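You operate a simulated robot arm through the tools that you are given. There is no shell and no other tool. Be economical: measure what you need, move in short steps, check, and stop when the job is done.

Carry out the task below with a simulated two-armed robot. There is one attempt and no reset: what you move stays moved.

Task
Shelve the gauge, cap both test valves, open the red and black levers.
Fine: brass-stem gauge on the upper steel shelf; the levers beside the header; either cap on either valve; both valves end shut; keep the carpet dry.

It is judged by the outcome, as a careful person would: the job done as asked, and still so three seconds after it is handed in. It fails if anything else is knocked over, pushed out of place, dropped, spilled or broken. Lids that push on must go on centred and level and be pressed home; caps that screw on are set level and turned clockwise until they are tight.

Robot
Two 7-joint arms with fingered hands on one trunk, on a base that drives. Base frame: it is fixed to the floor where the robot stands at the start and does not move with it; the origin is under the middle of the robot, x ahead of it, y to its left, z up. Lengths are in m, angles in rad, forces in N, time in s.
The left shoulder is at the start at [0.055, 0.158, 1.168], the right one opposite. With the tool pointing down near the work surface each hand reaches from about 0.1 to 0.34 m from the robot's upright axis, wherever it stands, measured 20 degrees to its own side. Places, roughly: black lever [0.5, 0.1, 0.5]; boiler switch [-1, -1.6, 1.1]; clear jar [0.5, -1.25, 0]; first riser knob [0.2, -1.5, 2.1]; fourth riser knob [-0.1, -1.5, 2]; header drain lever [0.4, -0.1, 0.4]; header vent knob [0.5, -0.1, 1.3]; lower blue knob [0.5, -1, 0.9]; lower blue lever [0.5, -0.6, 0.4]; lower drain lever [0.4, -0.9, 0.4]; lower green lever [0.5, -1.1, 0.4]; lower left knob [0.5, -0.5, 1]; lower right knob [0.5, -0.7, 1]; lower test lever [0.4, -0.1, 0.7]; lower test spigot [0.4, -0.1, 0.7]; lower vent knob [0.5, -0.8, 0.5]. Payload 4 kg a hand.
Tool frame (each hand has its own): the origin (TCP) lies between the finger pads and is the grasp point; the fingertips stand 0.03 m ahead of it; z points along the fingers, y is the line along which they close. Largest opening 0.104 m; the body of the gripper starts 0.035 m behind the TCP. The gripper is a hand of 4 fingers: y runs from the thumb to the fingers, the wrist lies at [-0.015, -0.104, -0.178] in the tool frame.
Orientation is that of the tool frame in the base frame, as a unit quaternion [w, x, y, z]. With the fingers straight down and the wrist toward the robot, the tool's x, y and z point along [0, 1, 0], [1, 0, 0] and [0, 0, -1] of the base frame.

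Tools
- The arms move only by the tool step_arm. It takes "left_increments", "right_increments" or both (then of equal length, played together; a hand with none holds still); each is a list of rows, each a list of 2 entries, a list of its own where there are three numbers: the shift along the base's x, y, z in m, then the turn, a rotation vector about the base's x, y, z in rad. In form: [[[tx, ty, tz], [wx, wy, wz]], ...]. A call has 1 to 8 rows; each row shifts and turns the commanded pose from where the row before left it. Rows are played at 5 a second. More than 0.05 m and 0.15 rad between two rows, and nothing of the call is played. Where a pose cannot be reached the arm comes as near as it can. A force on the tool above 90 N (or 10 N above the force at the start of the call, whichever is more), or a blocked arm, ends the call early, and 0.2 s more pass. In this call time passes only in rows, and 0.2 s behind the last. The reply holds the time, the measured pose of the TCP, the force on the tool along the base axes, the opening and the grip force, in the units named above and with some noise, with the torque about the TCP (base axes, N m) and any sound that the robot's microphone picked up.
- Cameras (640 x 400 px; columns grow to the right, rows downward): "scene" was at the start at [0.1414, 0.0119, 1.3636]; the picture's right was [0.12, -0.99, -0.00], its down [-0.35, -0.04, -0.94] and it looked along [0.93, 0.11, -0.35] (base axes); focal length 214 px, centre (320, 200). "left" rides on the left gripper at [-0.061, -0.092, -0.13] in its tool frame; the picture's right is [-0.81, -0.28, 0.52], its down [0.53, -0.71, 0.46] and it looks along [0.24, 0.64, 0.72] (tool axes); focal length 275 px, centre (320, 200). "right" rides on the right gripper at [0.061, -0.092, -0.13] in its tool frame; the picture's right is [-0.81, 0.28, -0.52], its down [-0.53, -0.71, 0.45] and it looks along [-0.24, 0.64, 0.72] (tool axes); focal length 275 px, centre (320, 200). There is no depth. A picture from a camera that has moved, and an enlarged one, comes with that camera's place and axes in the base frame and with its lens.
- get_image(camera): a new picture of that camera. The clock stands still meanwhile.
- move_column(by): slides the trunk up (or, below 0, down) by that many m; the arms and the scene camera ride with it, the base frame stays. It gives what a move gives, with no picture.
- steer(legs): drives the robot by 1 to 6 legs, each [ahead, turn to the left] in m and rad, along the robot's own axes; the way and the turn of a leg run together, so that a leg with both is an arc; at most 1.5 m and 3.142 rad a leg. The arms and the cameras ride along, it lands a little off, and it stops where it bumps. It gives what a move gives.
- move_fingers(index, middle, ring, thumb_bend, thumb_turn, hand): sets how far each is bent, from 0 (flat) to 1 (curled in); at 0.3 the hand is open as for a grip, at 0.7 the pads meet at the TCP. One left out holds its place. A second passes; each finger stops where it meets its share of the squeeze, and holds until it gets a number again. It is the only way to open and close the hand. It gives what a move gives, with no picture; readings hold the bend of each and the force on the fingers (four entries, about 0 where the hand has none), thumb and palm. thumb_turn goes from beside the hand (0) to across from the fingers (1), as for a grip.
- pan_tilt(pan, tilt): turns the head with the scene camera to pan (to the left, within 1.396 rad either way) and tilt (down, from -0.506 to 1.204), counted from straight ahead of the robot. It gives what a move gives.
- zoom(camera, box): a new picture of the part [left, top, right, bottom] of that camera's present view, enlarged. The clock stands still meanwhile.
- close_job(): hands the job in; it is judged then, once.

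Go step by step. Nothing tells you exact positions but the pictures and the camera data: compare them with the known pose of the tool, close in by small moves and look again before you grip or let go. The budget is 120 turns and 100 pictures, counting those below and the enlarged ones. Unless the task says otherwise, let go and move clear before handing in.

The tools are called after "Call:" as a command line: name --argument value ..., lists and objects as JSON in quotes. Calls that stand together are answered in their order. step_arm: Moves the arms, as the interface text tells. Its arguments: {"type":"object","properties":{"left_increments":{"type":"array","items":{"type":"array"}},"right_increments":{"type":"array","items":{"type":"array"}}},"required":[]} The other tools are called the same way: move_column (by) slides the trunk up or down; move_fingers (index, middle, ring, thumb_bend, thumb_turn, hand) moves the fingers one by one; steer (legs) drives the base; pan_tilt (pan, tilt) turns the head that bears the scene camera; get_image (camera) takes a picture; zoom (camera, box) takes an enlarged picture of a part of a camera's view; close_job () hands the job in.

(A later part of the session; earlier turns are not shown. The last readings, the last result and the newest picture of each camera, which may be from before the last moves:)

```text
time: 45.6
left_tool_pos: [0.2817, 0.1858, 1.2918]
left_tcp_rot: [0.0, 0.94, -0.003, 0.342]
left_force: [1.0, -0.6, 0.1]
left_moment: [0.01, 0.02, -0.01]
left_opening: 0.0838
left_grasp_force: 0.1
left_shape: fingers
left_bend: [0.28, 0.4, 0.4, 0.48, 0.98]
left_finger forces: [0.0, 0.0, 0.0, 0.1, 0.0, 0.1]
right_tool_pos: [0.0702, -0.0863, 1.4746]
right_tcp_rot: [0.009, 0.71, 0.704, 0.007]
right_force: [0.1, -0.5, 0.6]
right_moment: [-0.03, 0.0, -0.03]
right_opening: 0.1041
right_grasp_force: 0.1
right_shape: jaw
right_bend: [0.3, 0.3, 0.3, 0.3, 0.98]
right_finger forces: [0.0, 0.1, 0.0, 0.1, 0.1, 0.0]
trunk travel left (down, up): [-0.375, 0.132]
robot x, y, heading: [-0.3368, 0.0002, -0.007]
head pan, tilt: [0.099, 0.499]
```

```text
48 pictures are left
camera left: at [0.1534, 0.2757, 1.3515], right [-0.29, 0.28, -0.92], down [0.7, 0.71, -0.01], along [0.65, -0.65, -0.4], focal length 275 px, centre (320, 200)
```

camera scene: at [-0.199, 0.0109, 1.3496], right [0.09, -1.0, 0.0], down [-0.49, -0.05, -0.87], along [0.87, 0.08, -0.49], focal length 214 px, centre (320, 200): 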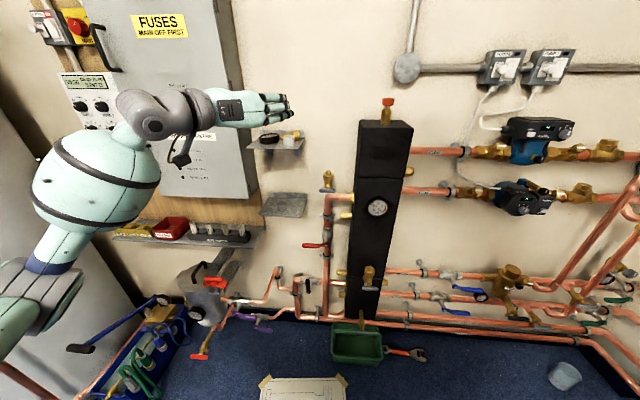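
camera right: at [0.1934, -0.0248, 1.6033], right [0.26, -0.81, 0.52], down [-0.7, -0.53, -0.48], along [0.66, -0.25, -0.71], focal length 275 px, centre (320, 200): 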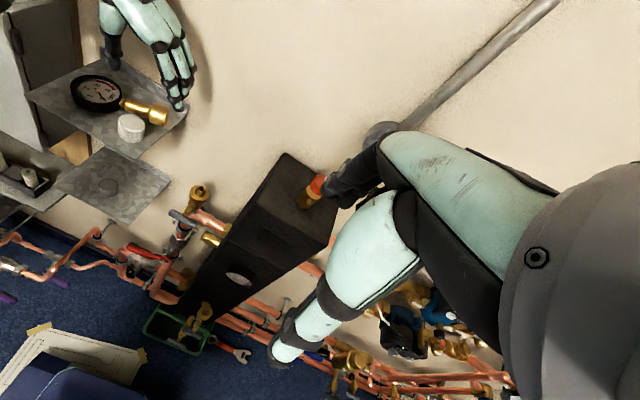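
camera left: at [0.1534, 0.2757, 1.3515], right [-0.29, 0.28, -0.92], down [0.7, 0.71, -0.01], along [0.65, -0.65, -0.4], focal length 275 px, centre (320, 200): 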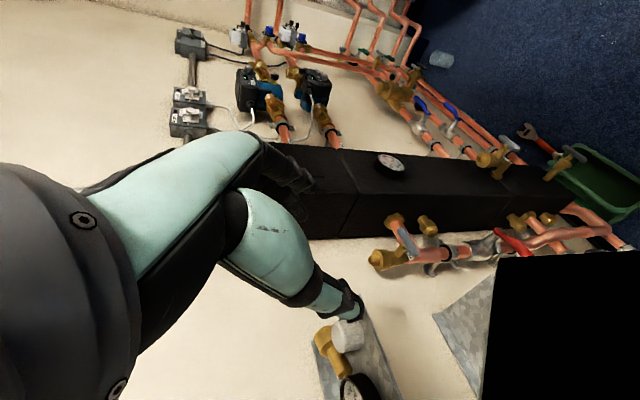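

Reachable. Driving forward to bring the hand over the cap, and narrowing the thumb a bit.

Call:
steer --legs '[[0.18, 0]]'

Call:
move_fingers --hand "left" --index 0.28 --thumb_bend 0.52

Call:
step_arm --left_increments '[[[0.0, -0.005, -0.025], [0, 0, 0]], [[0.0, -0.004, -0.025], [0, 0, 0]]]'

Call:
get_image --camera "left"

Call:
zoom --camera "scene" --box '[200, 80, 320, 190]'

```text
time: 47.2
left_tool_pos: [0.4581, 0.1848, 1.2922]
left_tcp_rot: [0.0, 0.939, -0.002, 0.344]
left_force: [-0.9, -0.5, 0.0]
left_moment: [0.01, 0.0, 0.01]
left_opening: 0.0833
left_grasp_force: 0.2
left_shape: fingers
left_bend: [0.28, 0.4, 0.4, 0.48, 0.98]
left_finger forces: [0.0, 0.0, 0.0, 0.0, 0.0, 0.1]
right_tool_pos: [0.244, -0.0868, 1.474]
right_tcp_rot: [0.009, 0.709, 0.705, 0.008]
right_force: [0.1, 0.2, -0.2]
right_moment: [0.01, 0.0, 0.0]
right_opening: 0.1041
right_grasp_force: 0.0
right_shape: jaw
right_bend: [0.3, 0.3, 0.3, 0.3, 0.98]
right_finger forces: [0.0, 0.0, 0.0, 0.0, 0.0, 0.1]
trunk travel left (down, up): [-0.375, 0.132]
robot x, y, heading: [-0.1627, -0.0005, -0.008]
head pan, tilt: [0.099, 0.499]
```

```text
time: 48.2
left_tool_pos: [0.4437, 0.1836, 1.2989]
left_tcp_rot: [-0.001, 0.937, -0.002, 0.349]
left_force: [0.3, 0.3, 1.0]
left_moment: [0.0, -0.02, 0.0]
left_opening: 0.0788
left_grasp_force: 0.1
left_shape: fingers
left_bend: [0.28, 0.4, 0.4, 0.52, 0.97]
left_finger forces: [0.1, 0.0, 0.1, 0.1, 0.0, 0.1]
right_tool_pos: [0.2266, -0.0867, 1.4803]
right_tcp_rot: [0.013, 0.709, 0.705, 0.012]
right_force: [-0.1, 0.0, -0.3]
right_moment: [0.01, -0.01, -0.01]
right_opening: 0.104
right_grasp_force: 0.0
right_shape: jaw
right_bend: [0.3, 0.3, 0.3, 0.3, 0.98]
right_finger forces: [0.0, 0.1, 0.0, 0.0, 0.0, 0.1]
trunk travel left (down, up): [-0.375, 0.132]
robot x, y, heading: [-0.1591, -0.001, -0.001]
head pan, tilt: [0.099, 0.499]
```

```text
time: 48.8
left_tool_pos: [0.4445, 0.1759, 1.2473]
left_tcp_rot: [0.001, 0.937, -0.001, 0.349]
left_force: [-0.8, -0.2, -0.5]
left_moment: [-0.02, 0.0, 0.03]
left_opening: 0.0787
left_grasp_force: 0.1
left_shape: fingers
left_bend: [0.28, 0.4, 0.4, 0.52, 0.97]
left_finger forces: [0.0, 0.0, 0.1, 0.1, 0.0, 0.0]
right_tool_pos: [0.2287, -0.0864, 1.479]
right_tcp_rot: [0.014, 0.709, 0.705, 0.012]
right_force: [-0.2, -0.4, 0.2]
right_moment: [-0.02, -0.02, 0.01]
right_opening: 0.1038
right_grasp_force: 0.1
right_shape: jaw
right_bend: [0.3, 0.3, 0.3, 0.3, 0.98]
right_finger forces: [0.0, 0.0, 0.1, 0.1, 0.1, 0.0]
trunk travel left (down, up): [-0.375, 0.132]
robot x, y, heading: [-0.1621, -0.0026, -0.007]
head pan, tilt: [0.099, 0.499]
```

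```text
47 pictures are left
camera left: at [0.3139, 0.2679, 1.3069], right [-0.27, 0.28, -0.92], down [0.7, 0.71, 0.0], along [0.66, -0.65, -0.39], focal length 275 px, centre (320, 200)
```

left: 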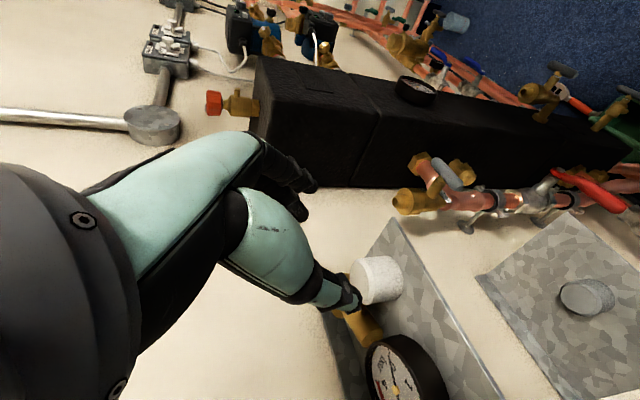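

```text
3.64 times, centred on (260, 135) of scene
camera zoom: at [-0.0212, 0.0097, 1.3495], right [0.09, -1.0, 0.0], down [-0.49, -0.05, -0.87], along [0.87, 0.08, -0.49], focal length 780 px, centre (538, 436)
```

zoom: 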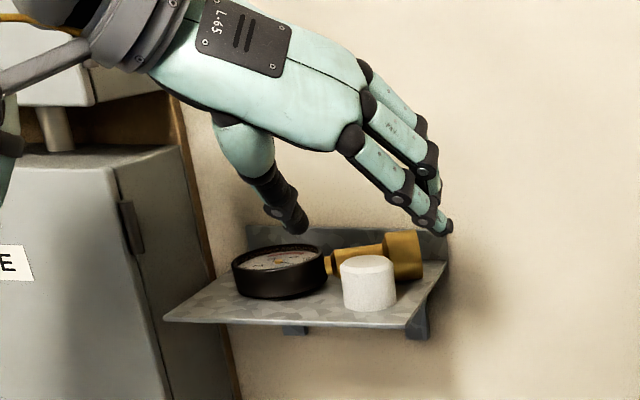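

Cap confirmed at (0.494, 0.178). Thumb lines up with the gap; moving over and down in small steps.

Call:
step_arm --left_increments '[[[0.022, 0, 0], [0, 0, 0]], [[0.022, 0, 0], [0, 0, 0]], [[0, 0, -0.015], [0, 0, 0]], [[0, 0, -0.01], [0, 0, 0]], [[0, 0, -0.01], [0, 0, 0]]]'

Call:
get_image --camera "left"

Call:
zoom --camera "scene" --box '[220, 90, 320, 180]'

```text
time: 50.0
left_tool_pos: [0.4885, 0.1754, 1.214]
left_tcp_rot: [0.0, 0.937, -0.002, 0.348]
left_force: [0.2, 0.7, 0.1]
left_moment: [0.0, -0.01, -0.01]
left_opening: 0.0787
left_grasp_force: 0.0
left_shape: fingers
left_bend: [0.28, 0.4, 0.4, 0.52, 0.97]
left_finger forces: [0.0, 0.1, 0.0, 0.0, 0.0, 0.1]
right_tool_pos: [0.228, -0.0865, 1.4789]
right_tcp_rot: [0.013, 0.709, 0.705, 0.012]
right_force: [0.0, -0.3, 1.0]
right_moment: [0.0, -0.01, 0.02]
right_opening: 0.104
right_grasp_force: 0.0
right_shape: jaw
right_bend: [0.3, 0.3, 0.3, 0.3, 0.98]
right_finger forces: [0.0, 0.0, 0.0, 0.0, 0.0, 0.1]
trunk travel left (down, up): [-0.375, 0.132]
robot x, y, heading: [-0.1614, 0.0014, -0.009]
head pan, tilt: [0.099, 0.499]
```

```text
45 pictures are left
camera left: at [0.3578, 0.2671, 1.2716], right [-0.27, 0.28, -0.92], down [0.7, 0.71, 0.0], along [0.66, -0.65, -0.39], focal length 275 px, centre (320, 200)
```

left: 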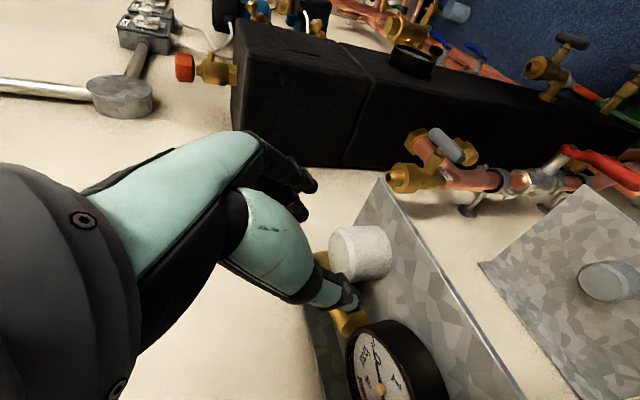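

```text
4.44 times, centred on (270, 135) of scene
camera zoom: at [-0.0209, 0.0093, 1.3495], right [0.09, -1.0, 0.0], down [-0.49, -0.05, -0.87], along [0.87, 0.08, -0.49], focal length 953 px, centre (542, 489)
```

zoom: 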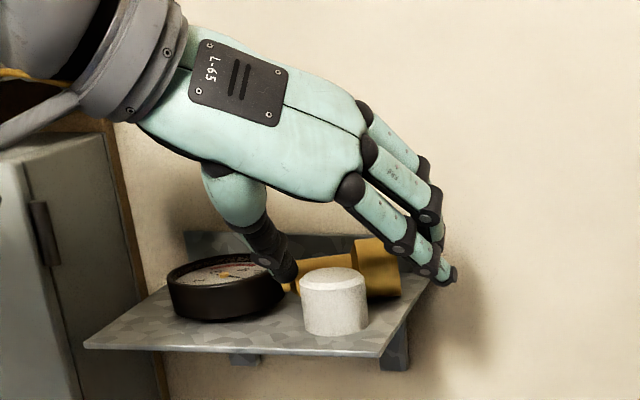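

Call:
step_arm --left_increments '[[[-0.004, 0.0, -0.006], [0, 0, 0]], [[0, 0, -0.006], [0, 0, 0]]]'

Call:
move_fingers --hand "left" --middle 0.68 --ring 0.68 --thumb_bend 0.56

Call:
zoom --camera "scene" --box '[220, 90, 320, 180]'

Call:
zoom --camera "left" --box '[240, 160, 480, 400]'

```text
time: 50.6
left_tool_pos: [0.4838, 0.1744, 1.2009]
left_tcp_rot: [-0.001, 0.937, -0.002, 0.348]
left_force: [-0.2, 1.0, 0.6]
left_moment: [-0.03, 0.0, 0.01]
left_opening: 0.0788
left_grasp_force: 0.1
left_shape: fingers
left_bend: [0.28, 0.4, 0.4, 0.52, 0.97]
left_finger forces: [0.0, 0.0, 0.0, 0.0, 0.0, 0.0]
right_tool_pos: [0.2271, -0.0869, 1.48]
right_tcp_rot: [0.014, 0.71, 0.704, 0.011]
right_force: [0.2, -0.5, 0.4]
right_moment: [0.01, 0.0, 0.01]
right_opening: 0.1041
right_grasp_force: 0.1
right_shape: jaw
right_bend: [0.3, 0.3, 0.3, 0.3, 0.98]
right_finger forces: [0.0, 0.1, 0.0, 0.0, 0.0, 0.1]
trunk travel left (down, up): [-0.375, 0.132]
robot x, y, heading: [-0.1616, -0.0026, -0.004]
head pan, tilt: [0.099, 0.499]
```

```text
time: 51.6
left_tool_pos: [0.4821, 0.1753, 1.202]
left_tcp_rot: [0.0, 0.937, -0.002, 0.348]
left_force: [0.3, -0.8, 1.2]
left_moment: [-0.05, 0.02, -0.01]
left_opening: 0.0769
left_grasp_force: 2.6
left_shape: fingers
left_bend: [0.28, 0.65, 0.68, 0.54, 0.97]
left_finger forces: [0.0, 2.9, 0.0, 0.0, 2.6, 0.1]
right_tool_pos: [0.2274, -0.0861, 1.4799]
right_tcp_rot: [0.013, 0.71, 0.704, 0.013]
right_force: [-0.5, -0.2, -0.2]
right_moment: [0.0, 0.01, 0.01]
right_opening: 0.1041
right_grasp_force: 0.1
right_shape: jaw
right_bend: [0.3, 0.3, 0.3, 0.3, 0.98]
right_finger forces: [0.0, 0.0, 0.1, 0.0, 0.0, 0.0]
trunk travel left (down, up): [-0.375, 0.132]
robot x, y, heading: [-0.1621, -0.0024, -0.006]
head pan, tilt: [0.099, 0.499]
```

```text
4.44 times, centred on (270, 135) of scene
camera zoom: at [-0.0215, 0.0093, 1.3496], right [0.09, -1.0, 0.0], down [-0.49, -0.05, -0.87], along [0.87, 0.08, -0.49], focal length 953 px, centre (542, 489)
```

zoom: 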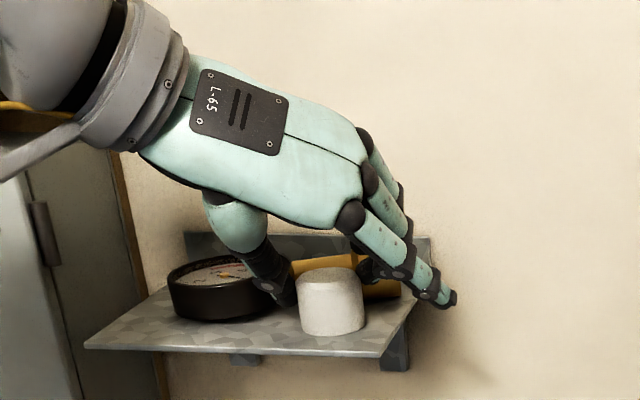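

```text
1.67 times, centred on (360, 280) of left
camera zoom: at [0.353, 0.267, 1.26], right [-0.27, 0.28, -0.92], down [0.7, 0.71, 0.0], along [0.66, -0.65, -0.39], focal length 459 px, centre (253, 67)
```

zoom: 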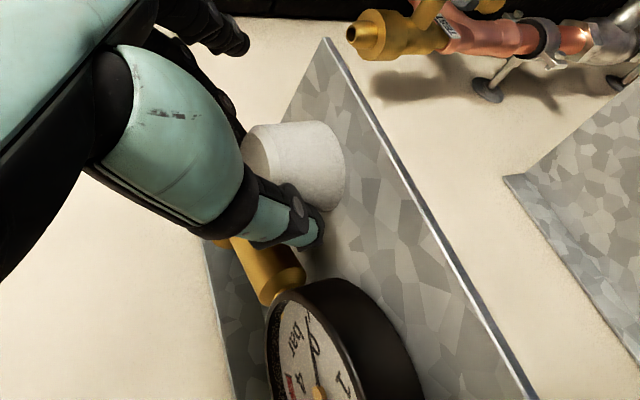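

The straight front finger is actually the index, so I'll close index with middle and thumb, and relax the ring.

Call:
move_fingers --hand "left" --index 0.7 --middle 0.7 --ring 0.5 --thumb_bend 0.62

Call:
zoom --camera "scene" --box '[220, 90, 320, 180]'

Call:
zoom --camera "left" --box '[240, 160, 480, 400]'

```text
time: 52.6
left_tool_pos: [0.4815, 0.1767, 1.2009]
left_tcp_rot: [-0.001, 0.937, -0.001, 0.349]
left_force: [-0.2, -0.8, 1.1]
left_moment: [0.04, -0.01, 0.01]
left_opening: 0.0326
left_grasp_force: 8.4
left_shape: fingers
left_bend: [0.63, 0.66, 0.5, 0.55, 0.97]
left_finger forces: [5.1, 3.6, 0.0, 0.0, 8.2, 0.0]
right_tool_pos: [0.2279, -0.0858, 1.4787]
right_tcp_rot: [0.013, 0.709, 0.705, 0.013]
right_force: [-0.3, 0.1, 0.6]
right_moment: [0.0, -0.01, -0.02]
right_opening: 0.1041
right_grasp_force: 0.1
right_shape: jaw
right_bend: [0.3, 0.3, 0.3, 0.3, 0.98]
right_finger forces: [0.1, 0.0, 0.1, 0.0, 0.0, 0.1]
trunk travel left (down, up): [-0.375, 0.132]
robot x, y, heading: [-0.1611, 0.0015, -0.006]
head pan, tilt: [0.099, 0.499]
```

```text
4.44 times, centred on (270, 135) of scene
camera zoom: at [-0.0215, 0.0092, 1.3496], right [0.09, -1.0, 0.0], down [-0.49, -0.05, -0.87], along [0.87, 0.08, -0.49], focal length 953 px, centre (542, 489)
```

zoom: 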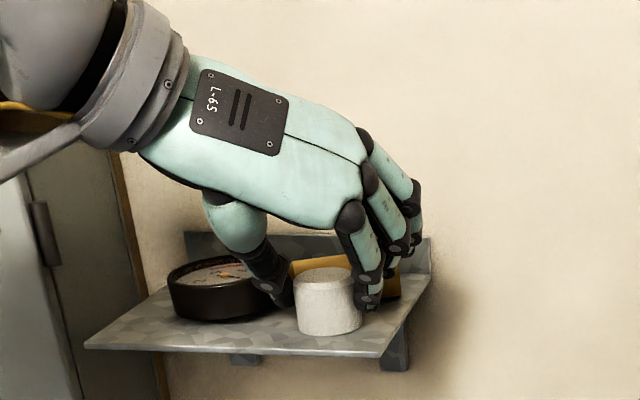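

```text
1.67 times, centred on (360, 280) of left
camera zoom: at [0.3529, 0.2669, 1.26], right [-0.27, 0.28, -0.92], down [0.7, 0.71, 0.0], along [0.66, -0.65, -0.39], focal length 459 px, centre (253, 67)
```

zoom: 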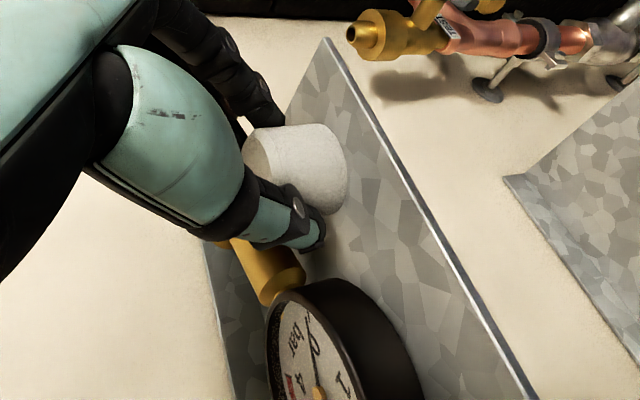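

Call:
move_fingers --hand "left" --index 0.8 --middle 0.8 --thumb_bend 0.7

Call:
step_arm --left_increments '[[[0, 0, 0.008], [0, 0, 0]], [[0, 0, 0.012], [0, 0, 0]], [[0, -0.005, 0.02], [0, 0, 0]], [[-0.01, -0.01, 0.02], [0, 0, 0]]]'

Call:
zoom --camera "scene" --box '[220, 90, 320, 180]'

Call:
get_image --camera "left"

```text
time: 53.6
left_tool_pos: [0.4829, 0.1755, 1.2016]
left_tcp_rot: [0.0, 0.937, -0.002, 0.349]
left_force: [0.1, -0.7, 3.3]
left_moment: [0.02, -0.01, -0.02]
left_opening: 0.0319
left_grasp_force: 16.5
left_shape: fingers
left_bend: [0.63, 0.72, 0.5, 0.54, 0.96]
left_finger forces: [8.2, 10.5, 0.0, 0.0, 14.1, 0.1]
right_tool_pos: [0.2272, -0.0871, 1.4787]
right_tcp_rot: [0.013, 0.71, 0.704, 0.013]
right_force: [-0.1, -0.8, -0.9]
right_moment: [-0.01, 0.01, -0.03]
right_opening: 0.104
right_grasp_force: 0.0
right_shape: jaw
right_bend: [0.3, 0.3, 0.3, 0.3, 0.98]
right_finger forces: [0.0, 0.0, 0.0, 0.0, 0.0, 0.1]
trunk travel left (down, up): [-0.375, 0.132]
robot x, y, heading: [-0.1613, 0.0008, -0.006]
head pan, tilt: [0.099, 0.499]
```

```text
time: 54.6
left_tool_pos: [0.4745, 0.1595, 1.2623]
left_tcp_rot: [0.001, 0.937, -0.001, 0.349]
left_force: [0.9, 0.5, -0.5]
left_moment: [-0.02, -0.02, -0.01]
left_opening: 0.0317
left_grasp_force: 15.4
left_shape: fingers
left_bend: [0.63, 0.72, 0.5, 0.54, 0.96]
left_finger forces: [7.9, 8.6, 0.0, 0.1, 14.3, 0.0]
right_tool_pos: [0.2268, -0.0881, 1.479]
right_tcp_rot: [0.014, 0.709, 0.705, 0.013]
right_force: [-0.6, -0.7, 0.8]
right_moment: [0.03, -0.03, -0.01]
right_opening: 0.1043
right_grasp_force: 0.1
right_shape: jaw
right_bend: [0.3, 0.3, 0.3, 0.3, 0.98]
right_finger forces: [0.1, 0.0, 0.0, 0.0, 0.1, 0.0]
trunk travel left (down, up): [-0.375, 0.132]
robot x, y, heading: [-0.1628, -0.0003, -0.007]
head pan, tilt: [0.099, 0.499]
```

```text
4.44 times, centred on (270, 135) of scene
camera zoom: at [-0.0218, 0.0087, 1.3496], right [0.09, -1.0, 0.0], down [-0.49, -0.04, -0.87], along [0.87, 0.08, -0.49], focal length 953 px, centre (542, 489)
```

zoom: 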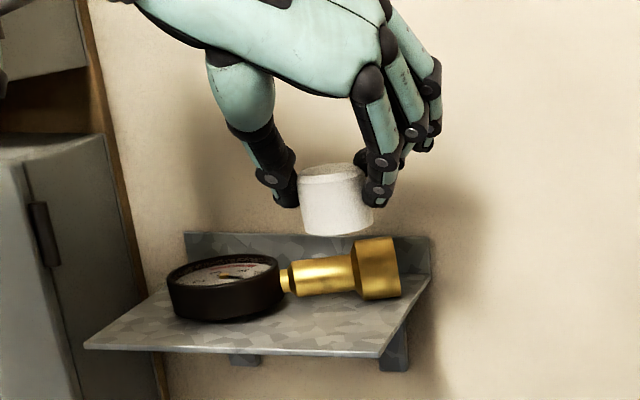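

```text
38 pictures are left
camera left: at [0.3445, 0.2502, 1.3209], right [-0.27, 0.28, -0.92], down [0.7, 0.71, 0.0], along [0.66, -0.65, -0.39], focal length 275 px, centre (320, 200)
```

left: 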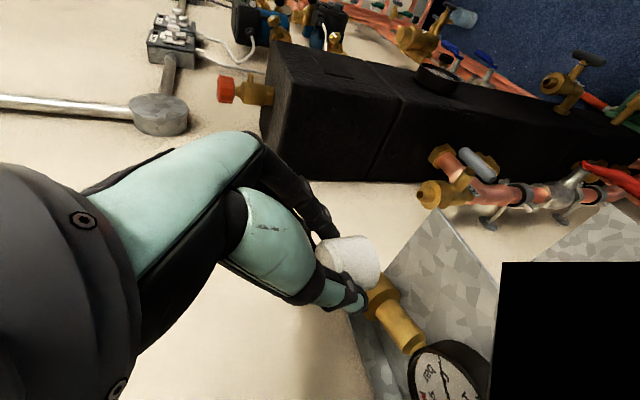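

Cap is held, near level, and its centre sits ~1 cm ahead of the TCP. I'll yaw the hand 40° left while moving it in front of the spigot, so the wrist stays clear of the shelf.

Call:
step_arm --left_increments '[[[-0.01, -0.02, 0], [0, 0, 0.14]], [[-0.01, -0.02, 0], [0, 0, 0.14]], [[0, -0.025, -0.01], [0, 0, 0.14]], [[0.0, -0.025, -0.01], [0, 0, 0.14]], [[0.01, -0.02, -0.02], [0, 0, 0.14]]]'

Call:
get_image --camera "left"

Call:
zoom --camera "scene" --box '[240, 90, 400, 220]'

```text
time: 55.8
left_tool_pos: [0.4634, 0.0474, 1.2231]
left_tcp_rot: [-0.121, 0.88, 0.321, 0.328]
left_force: [0.6, -0.6, -0.7]
left_moment: [0.01, 0.04, -0.01]
left_opening: 0.0316
left_grasp_force: 14.5
left_shape: fingers
left_bend: [0.63, 0.72, 0.5, 0.54, 0.96]
left_finger forces: [7.8, 7.9, 0.0, 0.0, 14.2, 0.0]
right_tool_pos: [0.2276, -0.0889, 1.4786]
right_tcp_rot: [0.013, 0.709, 0.705, 0.013]
right_force: [0.4, 0.0, 0.0]
right_moment: [0.02, 0.0, 0.01]
right_opening: 0.1038
right_grasp_force: 0.0
right_shape: jaw
right_bend: [0.3, 0.3, 0.3, 0.3, 0.98]
right_finger forces: [0.0, 0.0, 0.0, 0.0, 0.1, 0.0]
trunk travel left (down, up): [-0.375, 0.132]
robot x, y, heading: [-0.1581, 0.0002, -0.006]
head pan, tilt: [0.099, 0.499]
```

```text
37 pictures are left
camera left: at [0.3047, 0.0324, 1.2815], right [-0.39, 0.04, -0.92], down [0.08, 1.0, 0.01], along [0.92, -0.07, -0.39], focal length 275 px, centre (320, 200)
```

left: 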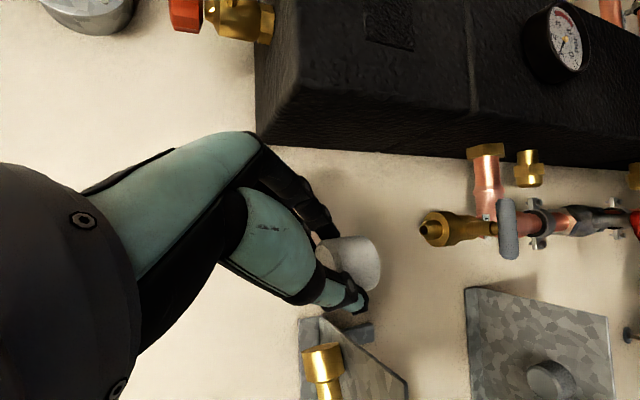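

```text
3.08 times, centred on (320, 155) of scene
camera zoom: at [-0.0209, 0.008, 1.3495], right [0.09, -1.0, 0.0], down [-0.49, -0.04, -0.87], along [0.87, 0.08, -0.49], focal length 660 px, centre (320, 338)
```

zoom: 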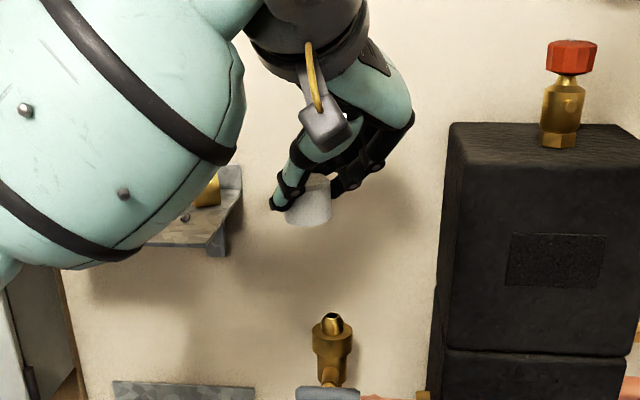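

The left camera now gives a fine side view of cap and spigot. Tip at about (0.540, 0.050, 1.055); cap centre offset from TCP ≈ (0.002, 0.012). Tucking the ring finger and moving over the spigot, a bit high.

Call:
move_fingers --hand "left" --ring 0.66

Call:
step_arm --left_increments '[[[0.025, -0.003, -0.025], [0, 0, 0]], [[0.025, -0.003, -0.025], [0, 0, 0]], [[0.024, -0.003, -0.025], [0, 0, 0]]]'

Call:
get_image --camera "left"

Call:
zoom --camera "scene" --box '[280, 110, 370, 200]'

```text
time: 56.8
left_tool_pos: [0.4628, 0.0497, 1.2237]
left_tcp_rot: [-0.12, 0.881, 0.319, 0.328]
left_force: [-0.2, -0.6, 0.9]
left_moment: [-0.02, -0.01, 0.0]
left_opening: 0.0317
left_grasp_force: 15.3
left_shape: fingers
left_bend: [0.63, 0.72, 0.66, 0.54, 0.96]
left_finger forces: [7.9, 7.9, 0.1, 0.0, 14.2, 0.1]
right_tool_pos: [0.2267, -0.0865, 1.4796]
right_tcp_rot: [0.013, 0.709, 0.705, 0.012]
right_force: [-0.3, -0.7, 0.3]
right_moment: [-0.01, 0.0, 0.03]
right_opening: 0.104
right_grasp_force: 0.0
right_shape: jaw
right_bend: [0.3, 0.3, 0.3, 0.3, 0.98]
right_finger forces: [0.0, 0.1, 0.1, 0.0, 0.0, 0.0]
trunk travel left (down, up): [-0.375, 0.132]
robot x, y, heading: [-0.1604, 0.0007, -0.002]
head pan, tilt: [0.099, 0.499]
```

```text
time: 57.6
left_tool_pos: [0.538, 0.0398, 1.146]
left_tcp_rot: [-0.12, 0.881, 0.318, 0.329]
left_force: [-0.7, 0.4, 0.5]
left_moment: [-0.01, -0.02, 0.04]
left_opening: 0.0316
left_grasp_force: 14.6
left_shape: fingers
left_bend: [0.63, 0.72, 0.66, 0.54, 0.96]
left_finger forces: [7.9, 7.8, 0.0, 0.1, 14.1, 0.0]
right_tool_pos: [0.23, -0.0876, 1.4788]
right_tcp_rot: [0.013, 0.709, 0.705, 0.012]
right_force: [0.1, -0.5, 0.6]
right_moment: [0.0, -0.02, -0.01]
right_opening: 0.1041
right_grasp_force: 0.1
right_shape: jaw
right_bend: [0.3, 0.3, 0.3, 0.3, 0.98]
right_finger forces: [0.0, 0.1, 0.0, 0.0, 0.1, 0.0]
trunk travel left (down, up): [-0.375, 0.132]
robot x, y, heading: [-0.1575, -0.0023, -0.004]
head pan, tilt: [0.099, 0.499]
```

```text
35 pictures are left
camera left: at [0.3796, 0.0251, 1.2049], right [-0.39, 0.04, -0.92], down [0.08, 1.0, 0.01], along [0.92, -0.07, -0.39], focal length 275 px, centre (320, 200)
```

left: 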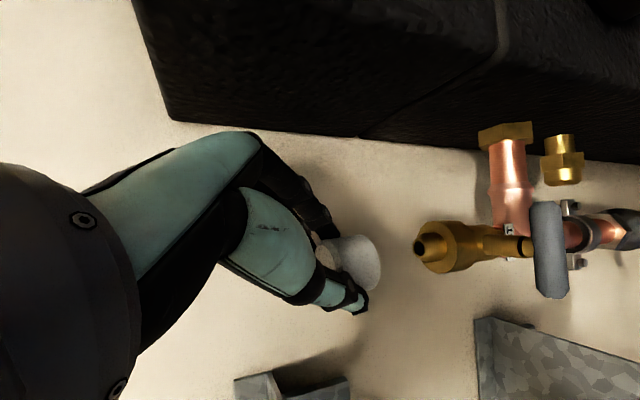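

```text
4.44 times, centred on (325, 155) of scene
camera zoom: at [-0.0207, 0.0092, 1.3495], right [0.09, -1.0, 0.0], down [-0.49, -0.05, -0.87], along [0.87, 0.08, -0.49], focal length 953 px, centre (298, 400)
```

zoom: 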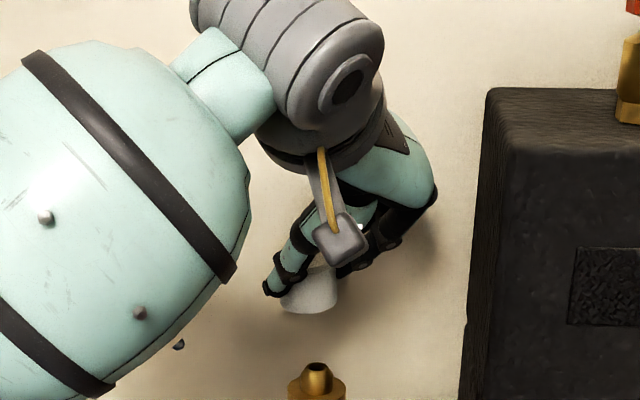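

Cap centre is about 6 mm too far left and a few mm too far forward; correcting and lowering to just above the tip.

Call:
step_arm --left_increments '[[[-0.004, -0.006, -0.01], [0, 0, 0]], [[0, 0, -0.015], [0, 0, 0]]]'

Call:
zoom --camera "left" --box '[280, 180, 480, 320]'

Call:
zoom --camera "scene" --box '[300, 150, 350, 210]'

```text
time: 58.2
left_tool_pos: [0.5351, 0.0356, 1.122]
left_tcp_rot: [-0.119, 0.881, 0.319, 0.327]
left_force: [1.1, 0.2, -0.6]
left_moment: [0.01, -0.02, -0.02]
left_opening: 0.0318
left_grasp_force: 14.5
left_shape: fingers
left_bend: [0.63, 0.72, 0.66, 0.54, 0.96]
left_finger forces: [7.8, 7.9, 0.0, 0.0, 14.1, 0.0]
right_tool_pos: [0.2289, -0.0863, 1.4794]
right_tcp_rot: [0.013, 0.709, 0.705, 0.012]
right_force: [0.6, 1.1, 0.4]
right_moment: [0.01, 0.06, -0.01]
right_opening: 0.1037
right_grasp_force: 0.0
right_shape: jaw
right_bend: [0.3, 0.3, 0.3, 0.3, 0.98]
right_finger forces: [0.0, 0.0, 0.1, 0.0, 0.0, 0.0]
trunk travel left (down, up): [-0.375, 0.132]
robot x, y, heading: [-0.1616, -0.0022, -0.002]
head pan, tilt: [0.099, 0.499]
```

```text
2.86 times, centred on (380, 250) of left
camera zoom: at [0.3756, 0.0207, 1.1802], right [-0.39, 0.04, -0.92], down [0.08, 1.0, 0.0], along [0.92, -0.07, -0.39], focal length 786 px, centre (149, 57)
```

zoom: 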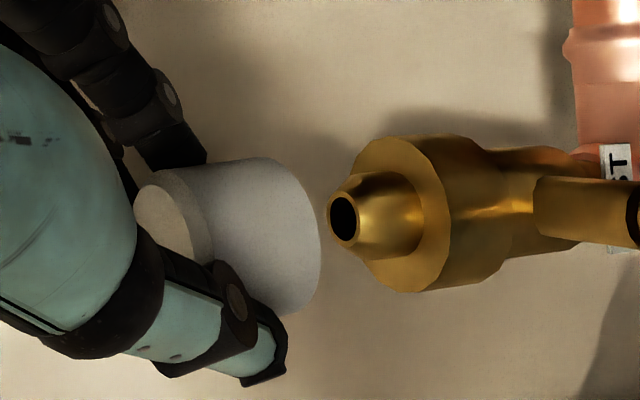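

```text
6.67 times, centred on (325, 180) of scene
camera zoom: at [-0.0207, 0.0096, 1.3495], right [0.09, -1.0, 0.0], down [-0.49, -0.05, -0.87], along [0.87, 0.08, -0.49], focal length 1430 px, centre (287, 333)
```

zoom: 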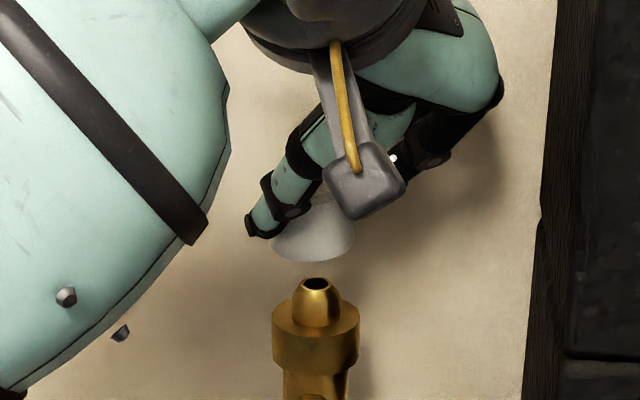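

Call:
zoom --camera "right" --box '[120, 100, 300, 260]'

```text
2.50 times, centred on (210, 180) of right
camera zoom: at [0.1334, -0.0241, 1.6057], right [0.25, -0.81, 0.53], down [-0.7, -0.53, -0.48], along [0.67, -0.25, -0.7], focal length 688 px, centre (595, 250)
```

zoom: 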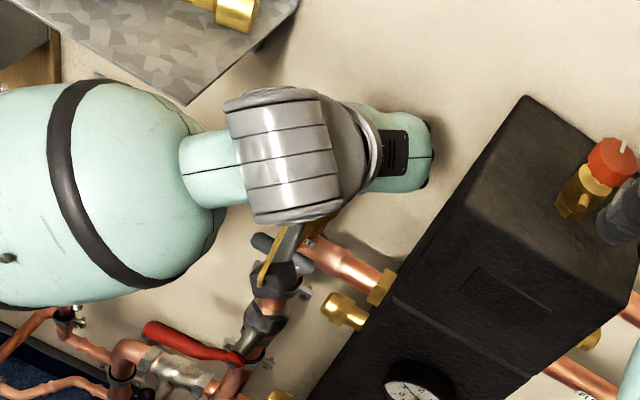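

The view from above is blocked, but my offset estimates agree to ~3 mm and the nipple is tapered. I'll lower with force feedback.

Call:
step_arm --left_increments '[[[0.001, -0.002, -0.006], [0, 0, 0]], [[0, 0, -0.006], [0, 0, 0]], [[0, 0, -0.004], [0, 0, 0]], [[0, 0, -0.004], [0, 0, 0]]]'

Call:
zoom --camera "left" --box '[280, 180, 480, 320]'

Call:
zoom --camera "scene" --box '[300, 150, 350, 210]'

```text
time: 59.2
left_tool_pos: [0.5354, 0.0334, 1.1011]
left_tcp_rot: [-0.119, 0.881, 0.32, 0.327]
left_force: [-0.1, -0.5, -0.3]
left_moment: [0.0, -0.04, -0.01]
left_opening: 0.0316
left_grasp_force: 14.9
left_shape: fingers
left_bend: [0.63, 0.72, 0.66, 0.54, 0.96]
left_finger forces: [7.8, 7.8, 0.0, 0.1, 14.1, 0.0]
right_tool_pos: [0.2274, -0.0867, 1.4797]
right_tcp_rot: [0.013, 0.71, 0.704, 0.013]
right_force: [-0.3, -1.2, -0.4]
right_moment: [0.02, -0.01, 0.0]
right_opening: 0.1041
right_grasp_force: 0.1
right_shape: jaw
right_bend: [0.3, 0.3, 0.3, 0.3, 0.98]
right_finger forces: [0.0, 0.1, 0.0, 0.1, 0.0, 0.1]
trunk travel left (down, up): [-0.375, 0.132]
robot x, y, heading: [-0.16, -0.004, -0.004]
head pan, tilt: [0.099, 0.499]
```

```text
2.86 times, centred on (380, 250) of left
camera zoom: at [0.376, 0.0189, 1.1597], right [-0.39, 0.04, -0.92], down [0.08, 1.0, 0.0], along [0.92, -0.07, -0.39], focal length 786 px, centre (149, 57)
```

zoom: 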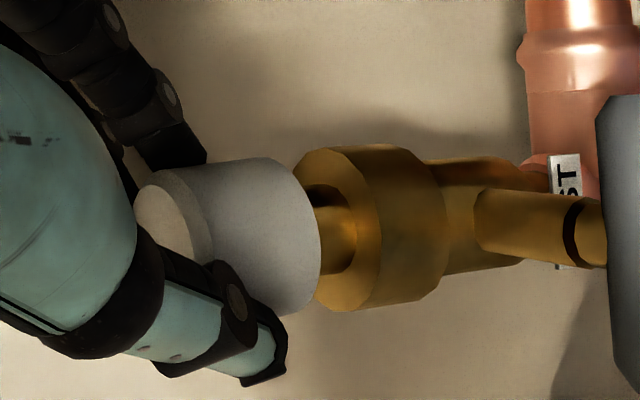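

```text
6.67 times, centred on (325, 180) of scene
camera zoom: at [-0.0212, 0.0093, 1.3495], right [0.09, -1.0, 0.0], down [-0.49, -0.05, -0.87], along [0.87, 0.08, -0.49], focal length 1430 px, centre (287, 333)
```

zoom: 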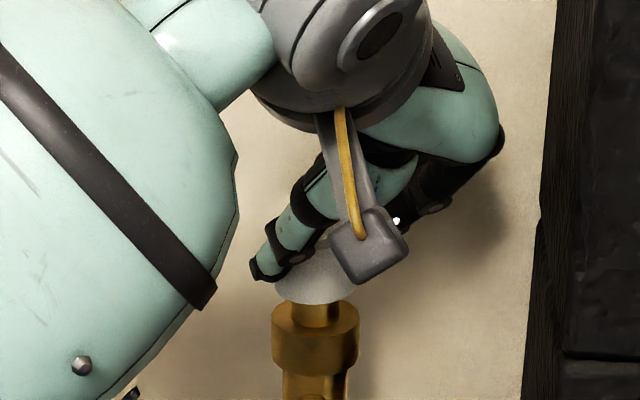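

Call:
step_arm --left_increments '[[[0, 0, -0.004], [0, 0, 0]], [[0, 0, -0.004], [0, 0, 0]], [[0, 0, -0.004], [0, 0, 0]]]'

Call:
zoom --camera "left" --box '[280, 180, 480, 320]'

```text
time: 60.0
left_tool_pos: [0.5352, 0.0329, 1.0895]
left_tcp_rot: [-0.119, 0.881, 0.32, 0.328]
left_force: [-0.4, -0.4, 0.4]
left_moment: [-0.02, 0.03, -0.01]
left_opening: 0.0317
left_grasp_force: 14.6
left_shape: fingers
left_bend: [0.63, 0.72, 0.66, 0.54, 0.96]
left_finger forces: [7.8, 7.8, 0.1, 0.2, 14.1, 0.1]
right_tool_pos: [0.2283, -0.0857, 1.4791]
right_tcp_rot: [0.013, 0.709, 0.705, 0.012]
right_force: [-0.1, -0.1, -0.7]
right_moment: [-0.04, -0.03, 0.01]
right_opening: 0.104
right_grasp_force: 0.0
right_shape: jaw
right_bend: [0.3, 0.3, 0.3, 0.3, 0.98]
right_finger forces: [0.0, 0.0, 0.0, 0.0, 0.0, 0.0]
trunk travel left (down, up): [-0.375, 0.132]
robot x, y, heading: [-0.1626, -0.001, -0.009]
head pan, tilt: [0.099, 0.499]
```

```text
2.86 times, centred on (380, 250) of left
camera zoom: at [0.3759, 0.0185, 1.1477], right [-0.39, 0.04, -0.92], down [0.08, 1.0, 0.0], along [0.92, -0.07, -0.39], focal length 786 px, centre (149, 57)
```

zoom: 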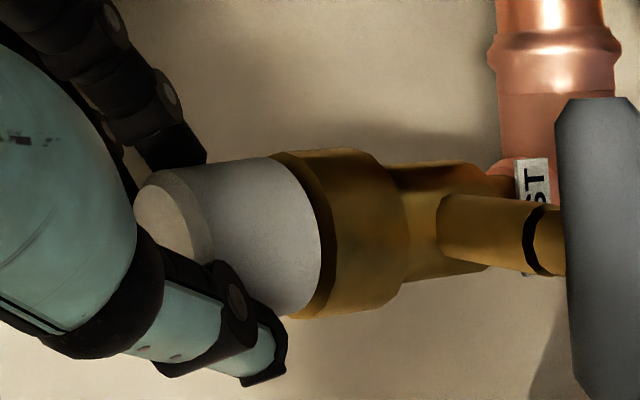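

Call:
step_arm --left_increments '[[[0, 0, -0.003], [0, 0, 0]], [[0, 0, -0.003], [0, 0, 0]], [[0, 0, -0.003], [0, 0, 0]], [[0, 0, -0.003], [0, 0, 0]]]'

Call:
zoom --camera "left" --box '[280, 180, 480, 320]'

```text
time: 61.0
left_tool_pos: [0.5331, 0.032, 1.0829]
left_tcp_rot: [-0.118, 0.88, 0.32, 0.331]
left_force: [3.2, -3.2, 16.2]
left_moment: [0.24, -0.14, -0.03]
left_opening: 0.0313
left_grasp_force: 19.4
left_shape: fingers
left_bend: [0.71, 0.72, 0.66, 0.54, 0.98]
left_finger forces: [7.9, 17.1, 0.0, 0.0, 13.9, 0.0]
right_tool_pos: [0.2274, -0.0868, 1.4781]
right_tcp_rot: [0.014, 0.709, 0.705, 0.013]
right_force: [0.0, -0.3, 0.4]
right_moment: [-0.01, -0.01, 0.01]
right_opening: 0.1041
right_grasp_force: 0.1
right_shape: jaw
right_bend: [0.3, 0.3, 0.3, 0.3, 0.98]
right_finger forces: [0.0, 0.1, 0.1, 0.0, 0.0, 0.1]
trunk travel left (down, up): [-0.375, 0.132]
robot x, y, heading: [-0.1604, 0.0008, -0.005]
head pan, tilt: [0.099, 0.499]
```

```text
2.86 times, centred on (380, 250) of left
camera zoom: at [0.3742, 0.0178, 1.1393], right [-0.38, 0.03, -0.92], down [0.08, 1.0, 0.0], along [0.92, -0.07, -0.38], focal length 786 px, centre (149, 57)
```

zoom: 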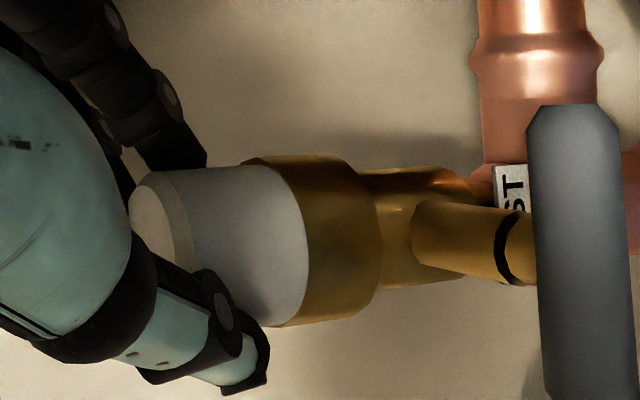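

Cap sits concentric over the nipple and against the collar. Pressing a bit more to seat it.

Call:
step_arm --left_increments '[[[0, 0, -0.003], [0, 0, 0]], [[0, 0, -0.003], [0, 0, 0]], [[0, 0, -0.003], [0, 0, 0]], [[0, 0, -0.003], [0, 0, 0]]]'

Call:
zoom --camera "scene" --box '[300, 150, 350, 210]'

Call:
zoom --camera "left" --box '[280, 180, 480, 320]'

```text
time: 62.0
left_tool_pos: [0.5327, 0.0323, 1.0797]
left_tcp_rot: [-0.113, 0.876, 0.322, 0.34]
left_force: [10.3, -0.8, 50.4]
left_moment: [0.56, -0.8, -0.11]
left_opening: 0.0312
left_grasp_force: 40.0
left_shape: fingers
left_bend: [0.71, 0.73, 0.66, 0.54, 0.98]
left_finger forces: [9.8, 55.7, 0.1, 0.0, 14.6, 0.0]
right_tool_pos: [0.2218, -0.0874, 1.4808]
right_tcp_rot: [0.014, 0.709, 0.704, 0.015]
right_force: [0.5, 1.2, 0.4]
right_moment: [0.01, -0.03, 0.01]
right_opening: 0.1039
right_grasp_force: 0.0
right_shape: jaw
right_bend: [0.3, 0.3, 0.3, 0.3, 0.98]
right_finger forces: [0.0, 0.0, 0.1, 0.0, 0.0, 0.0]
trunk travel left (down, up): [-0.375, 0.132]
robot x, y, heading: [-0.1612, 0.0, -0.0]
head pan, tilt: [0.099, 0.499]
```

```text
6.67 times, centred on (325, 180) of scene
camera zoom: at [-0.0274, 0.0087, 1.3504], right [0.09, -1.0, 0.0], down [-0.48, -0.04, -0.87], along [0.87, 0.08, -0.49], focal length 1430 px, centre (287, 333)
```

zoom: 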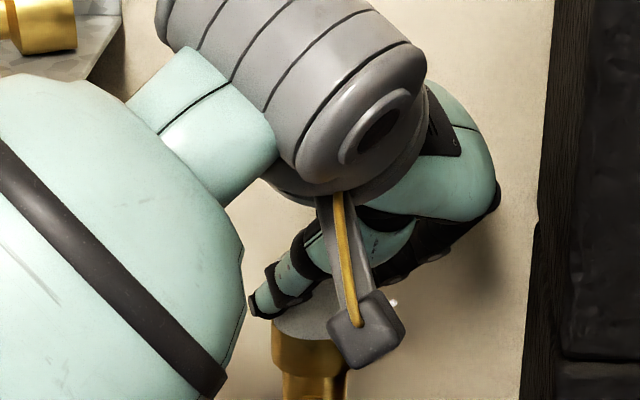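

```text
2.86 times, centred on (380, 250) of left
camera zoom: at [0.3725, 0.0182, 1.1336], right [-0.36, 0.03, -0.93], down [0.08, 1.0, 0.0], along [0.93, -0.08, -0.36], focal length 786 px, centre (149, 57)
```

zoom: 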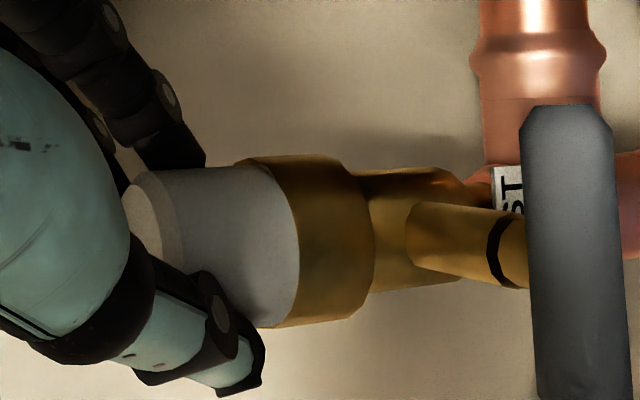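

Pressed with 50 N, and the cap sits on the collar. Relieve, open, and back away along the finger axis to inspect.

Call:
step_arm --left_increments '[[[0, 0, 0.004], [0, 0, 0]], [[0, 0, 0.004], [0, 0, 0]]]'

Call:
move_fingers --hand "left" --index 0.4 --middle 0.42 --ring 0.45 --thumb_bend 0.4

Call:
step_arm --left_increments '[[[-0.012, -0.01, 0.02], [0, 0, 0]], [[-0.02, -0.015, 0.03], [0, 0, 0]], [[-0.025, -0.01, 0.03], [0, 0, 0]]]'

Call:
zoom --camera "left" --box '[320, 120, 600, 320]'

```text
time: 62.6
left_tool_pos: [0.533, 0.0322, 1.0802]
left_tcp_rot: [-0.117, 0.879, 0.32, 0.334]
left_force: [6.0, -1.7, 33.8]
left_moment: [0.31, -0.63, -0.12]
left_opening: 0.0314
left_grasp_force: 32.0
left_shape: fingers
left_bend: [0.71, 0.73, 0.66, 0.54, 0.98]
left_finger forces: [9.7, 40.4, 0.0, 0.1, 14.2, 0.0]
right_tool_pos: [0.2234, -0.0871, 1.4798]
right_tcp_rot: [0.013, 0.709, 0.705, 0.013]
right_force: [0.6, -0.1, -1.0]
right_moment: [-0.02, -0.02, 0.03]
right_opening: 0.1039
right_grasp_force: 0.1
right_shape: jaw
right_bend: [0.3, 0.3, 0.3, 0.3, 0.98]
right_finger forces: [0.0, 0.1, 0.0, 0.1, 0.0, 0.0]
trunk travel left (down, up): [-0.375, 0.132]
robot x, y, heading: [-0.1602, 0.0008, -0.007]
head pan, tilt: [0.099, 0.499]
```

```text
time: 63.6
left_tool_pos: [0.5355, 0.0333, 1.0726]
left_tcp_rot: [-0.12, 0.881, 0.32, 0.327]
left_force: [-0.1, 0.5, -0.3]
left_moment: [-0.01, 0.02, -0.01]
left_opening: 0.0777
left_grasp_force: 0.1
left_shape: fingers
left_bend: [0.4, 0.42, 0.45, 0.4, 0.98]
left_finger forces: [0.1, 0.1, 0.0, 0.0, 0.1, 0.0]
right_tool_pos: [0.2291, -0.0867, 1.4787]
right_tcp_rot: [0.012, 0.709, 0.705, 0.013]
right_force: [-0.8, 0.4, 0.1]
right_moment: [0.0, 0.0, 0.02]
right_opening: 0.1037
right_grasp_force: 0.0
right_shape: jaw
right_bend: [0.3, 0.3, 0.3, 0.3, 0.98]
right_finger forces: [0.0, 0.0, 0.0, 0.0, 0.0, 0.1]
trunk travel left (down, up): [-0.375, 0.132]
robot x, y, heading: [-0.1631, 0.0, -0.009]
head pan, tilt: [0.099, 0.499]
```

```text
time: 64.4
left_tool_pos: [0.4822, 0.0092, 1.1492]
left_tcp_rot: [-0.122, 0.881, 0.323, 0.323]
left_force: [9.2, 27.3, -9.1]
left_moment: [-0.44, 0.18, 0.11]
left_opening: 0.0764
left_grasp_force: 13.8
left_shape: fingers
left_bend: [0.41, 0.42, 0.45, 0.4, 0.98]
left_finger forces: [27.6, 0.0, 0.0, 0.0, 0.0, 0.1]
right_tool_pos: [0.2338, -0.0792, 1.4776]
right_tcp_rot: [0.014, 0.709, 0.705, 0.009]
right_force: [-0.1, 0.7, 0.8]
right_moment: [-0.02, 0.0, -0.01]
right_opening: 0.1041
right_grasp_force: 0.0
right_shape: jaw
right_bend: [0.3, 0.3, 0.3, 0.3, 0.98]
right_finger forces: [0.1, 0.1, 0.1, 0.0, 0.0, 0.0]
trunk travel left (down, up): [-0.375, 0.132]
robot x, y, heading: [-0.1577, -0.0005, -0.004]
head pan, tilt: [0.099, 0.499]
```

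```text
2.00 times, centred on (460, 220) of left
camera zoom: at [0.3245, -0.007, 1.2094], right [-0.4, 0.03, -0.92], down [0.07, 1.0, 0.0], along [0.92, -0.06, -0.4], focal length 551 px, centre (40, 160)
```

zoom: 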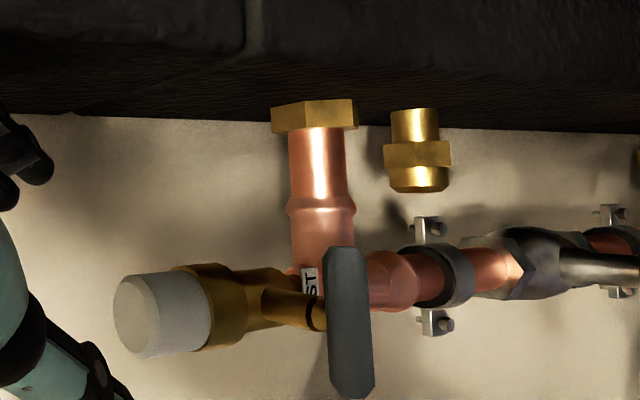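

White cap looks level and home; index brushed the header on the way out, so I'll sidestep left and withdraw. Then lower the trunk for the grey cap (about (0.493, 0.227, top 0.943)).

Call:
step_arm --left_increments '[[[0, 0.02, 0], [0, 0, 0]], [[-0.04, 0, 0], [0, 0, 0]], [[-0.04, 0.03, 0], [0, 0, 0]], [[-0.03, 0.04, 0], [0, 0, 0]], [[-0.02, 0.04, 0], [0, 0, 0]], [[0, 0.04, 0], [0, 0, 0]]]' --right_increments '[[[0, -0.03, 0], [0, 0, 0]], [[-0.02, -0.03, 0], [0, 0, 0]], [[-0.02, -0.03, 0], [0, 0, 0]], [[0, -0.03, 0], [0, 0, 0]], [[0, -0.03, 0], [0, 0, 0]], [[0, -0.03, 0], [0, 0, 0]]]'

Call:
move_column --by -0.18

Call:
get_image --camera "left"

Call:
get_image --camera "scene"

```text
time: 65.8
left_tool_pos: [0.3477, 0.17, 1.1524]
left_tcp_rot: [-0.118, 0.881, 0.319, 0.329]
left_force: [-0.5, 0.1, -0.3]
left_moment: [0.01, 0.05, -0.01]
left_opening: 0.0774
left_grasp_force: 0.0
left_shape: fingers
left_bend: [0.4, 0.42, 0.45, 0.4, 0.98]
left_finger forces: [0.0, 0.0, 0.0, 0.0, 0.0, 0.0]
right_tool_pos: [0.1857, -0.2691, 1.4806]
right_tcp_rot: [0.013, 0.71, 0.704, 0.012]
right_force: [-0.5, -0.2, -0.8]
right_moment: [0.0, -0.02, 0.01]
right_opening: 0.104
right_grasp_force: 0.1
right_shape: jaw
right_bend: [0.3, 0.3, 0.3, 0.3, 0.98]
right_finger forces: [0.0, 0.0, 0.1, 0.1, 0.0, 0.0]
trunk travel left (down, up): [-0.375, 0.132]
robot x, y, heading: [-0.1611, -0.0009, -0.008]
head pan, tilt: [0.099, 0.499]
```

```text
time: 67.8
left_tool_pos: [0.3487, 0.1695, 0.9737]
left_tcp_rot: [-0.12, 0.881, 0.32, 0.327]
left_force: [-0.2, 0.6, 0.5]
left_moment: [0.03, 0.03, 0.02]
left_opening: 0.0778
left_grasp_force: 0.1
left_shape: fingers
left_bend: [0.4, 0.42, 0.45, 0.4, 0.98]
left_finger forces: [0.0, 0.0, 0.0, 0.1, 0.1, 0.1]
right_tool_pos: [0.1864, -0.2669, 1.3005]
right_tcp_rot: [0.013, 0.71, 0.704, 0.013]
right_force: [-0.1, 0.4, 0.9]
right_moment: [0.0, 0.02, -0.01]
right_opening: 0.1039
right_grasp_force: 0.0
right_shape: jaw
right_bend: [0.3, 0.3, 0.3, 0.3, 0.98]
right_finger forces: [0.0, 0.1, 0.1, 0.0, 0.0, 0.0]
trunk travel left (down, up): [-0.195, 0.312]
robot x, y, heading: [-0.1607, -0.0033, -0.004]
head pan, tilt: [0.099, 0.499]
```

```text
23 pictures are left
camera left: at [0.19, 0.1551, 1.0322], right [-0.39, 0.04, -0.92], down [0.08, 1.0, 0.0], along [0.92, -0.07, -0.39], focal length 275 px, centre (320, 200)
```

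left: 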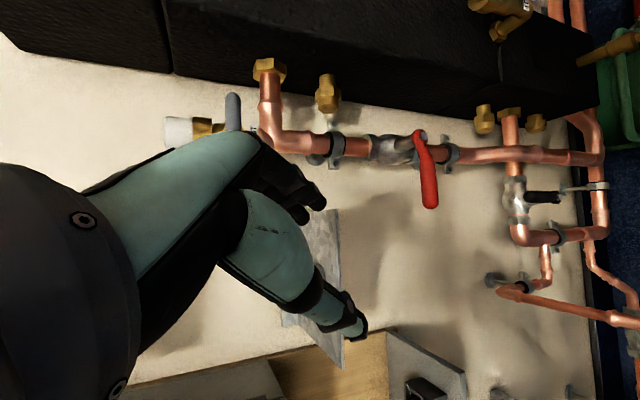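

```text
22 pictures are left
camera scene: at [-0.024, 0.0093, 1.1708], right [0.09, -1.0, 0.0], down [-0.49, -0.05, -0.87], along [0.87, 0.08, -0.49], focal length 214 px, centre (320, 200)
```

scene: 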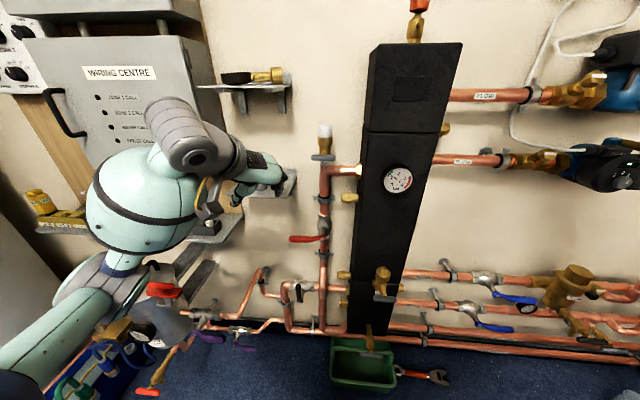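

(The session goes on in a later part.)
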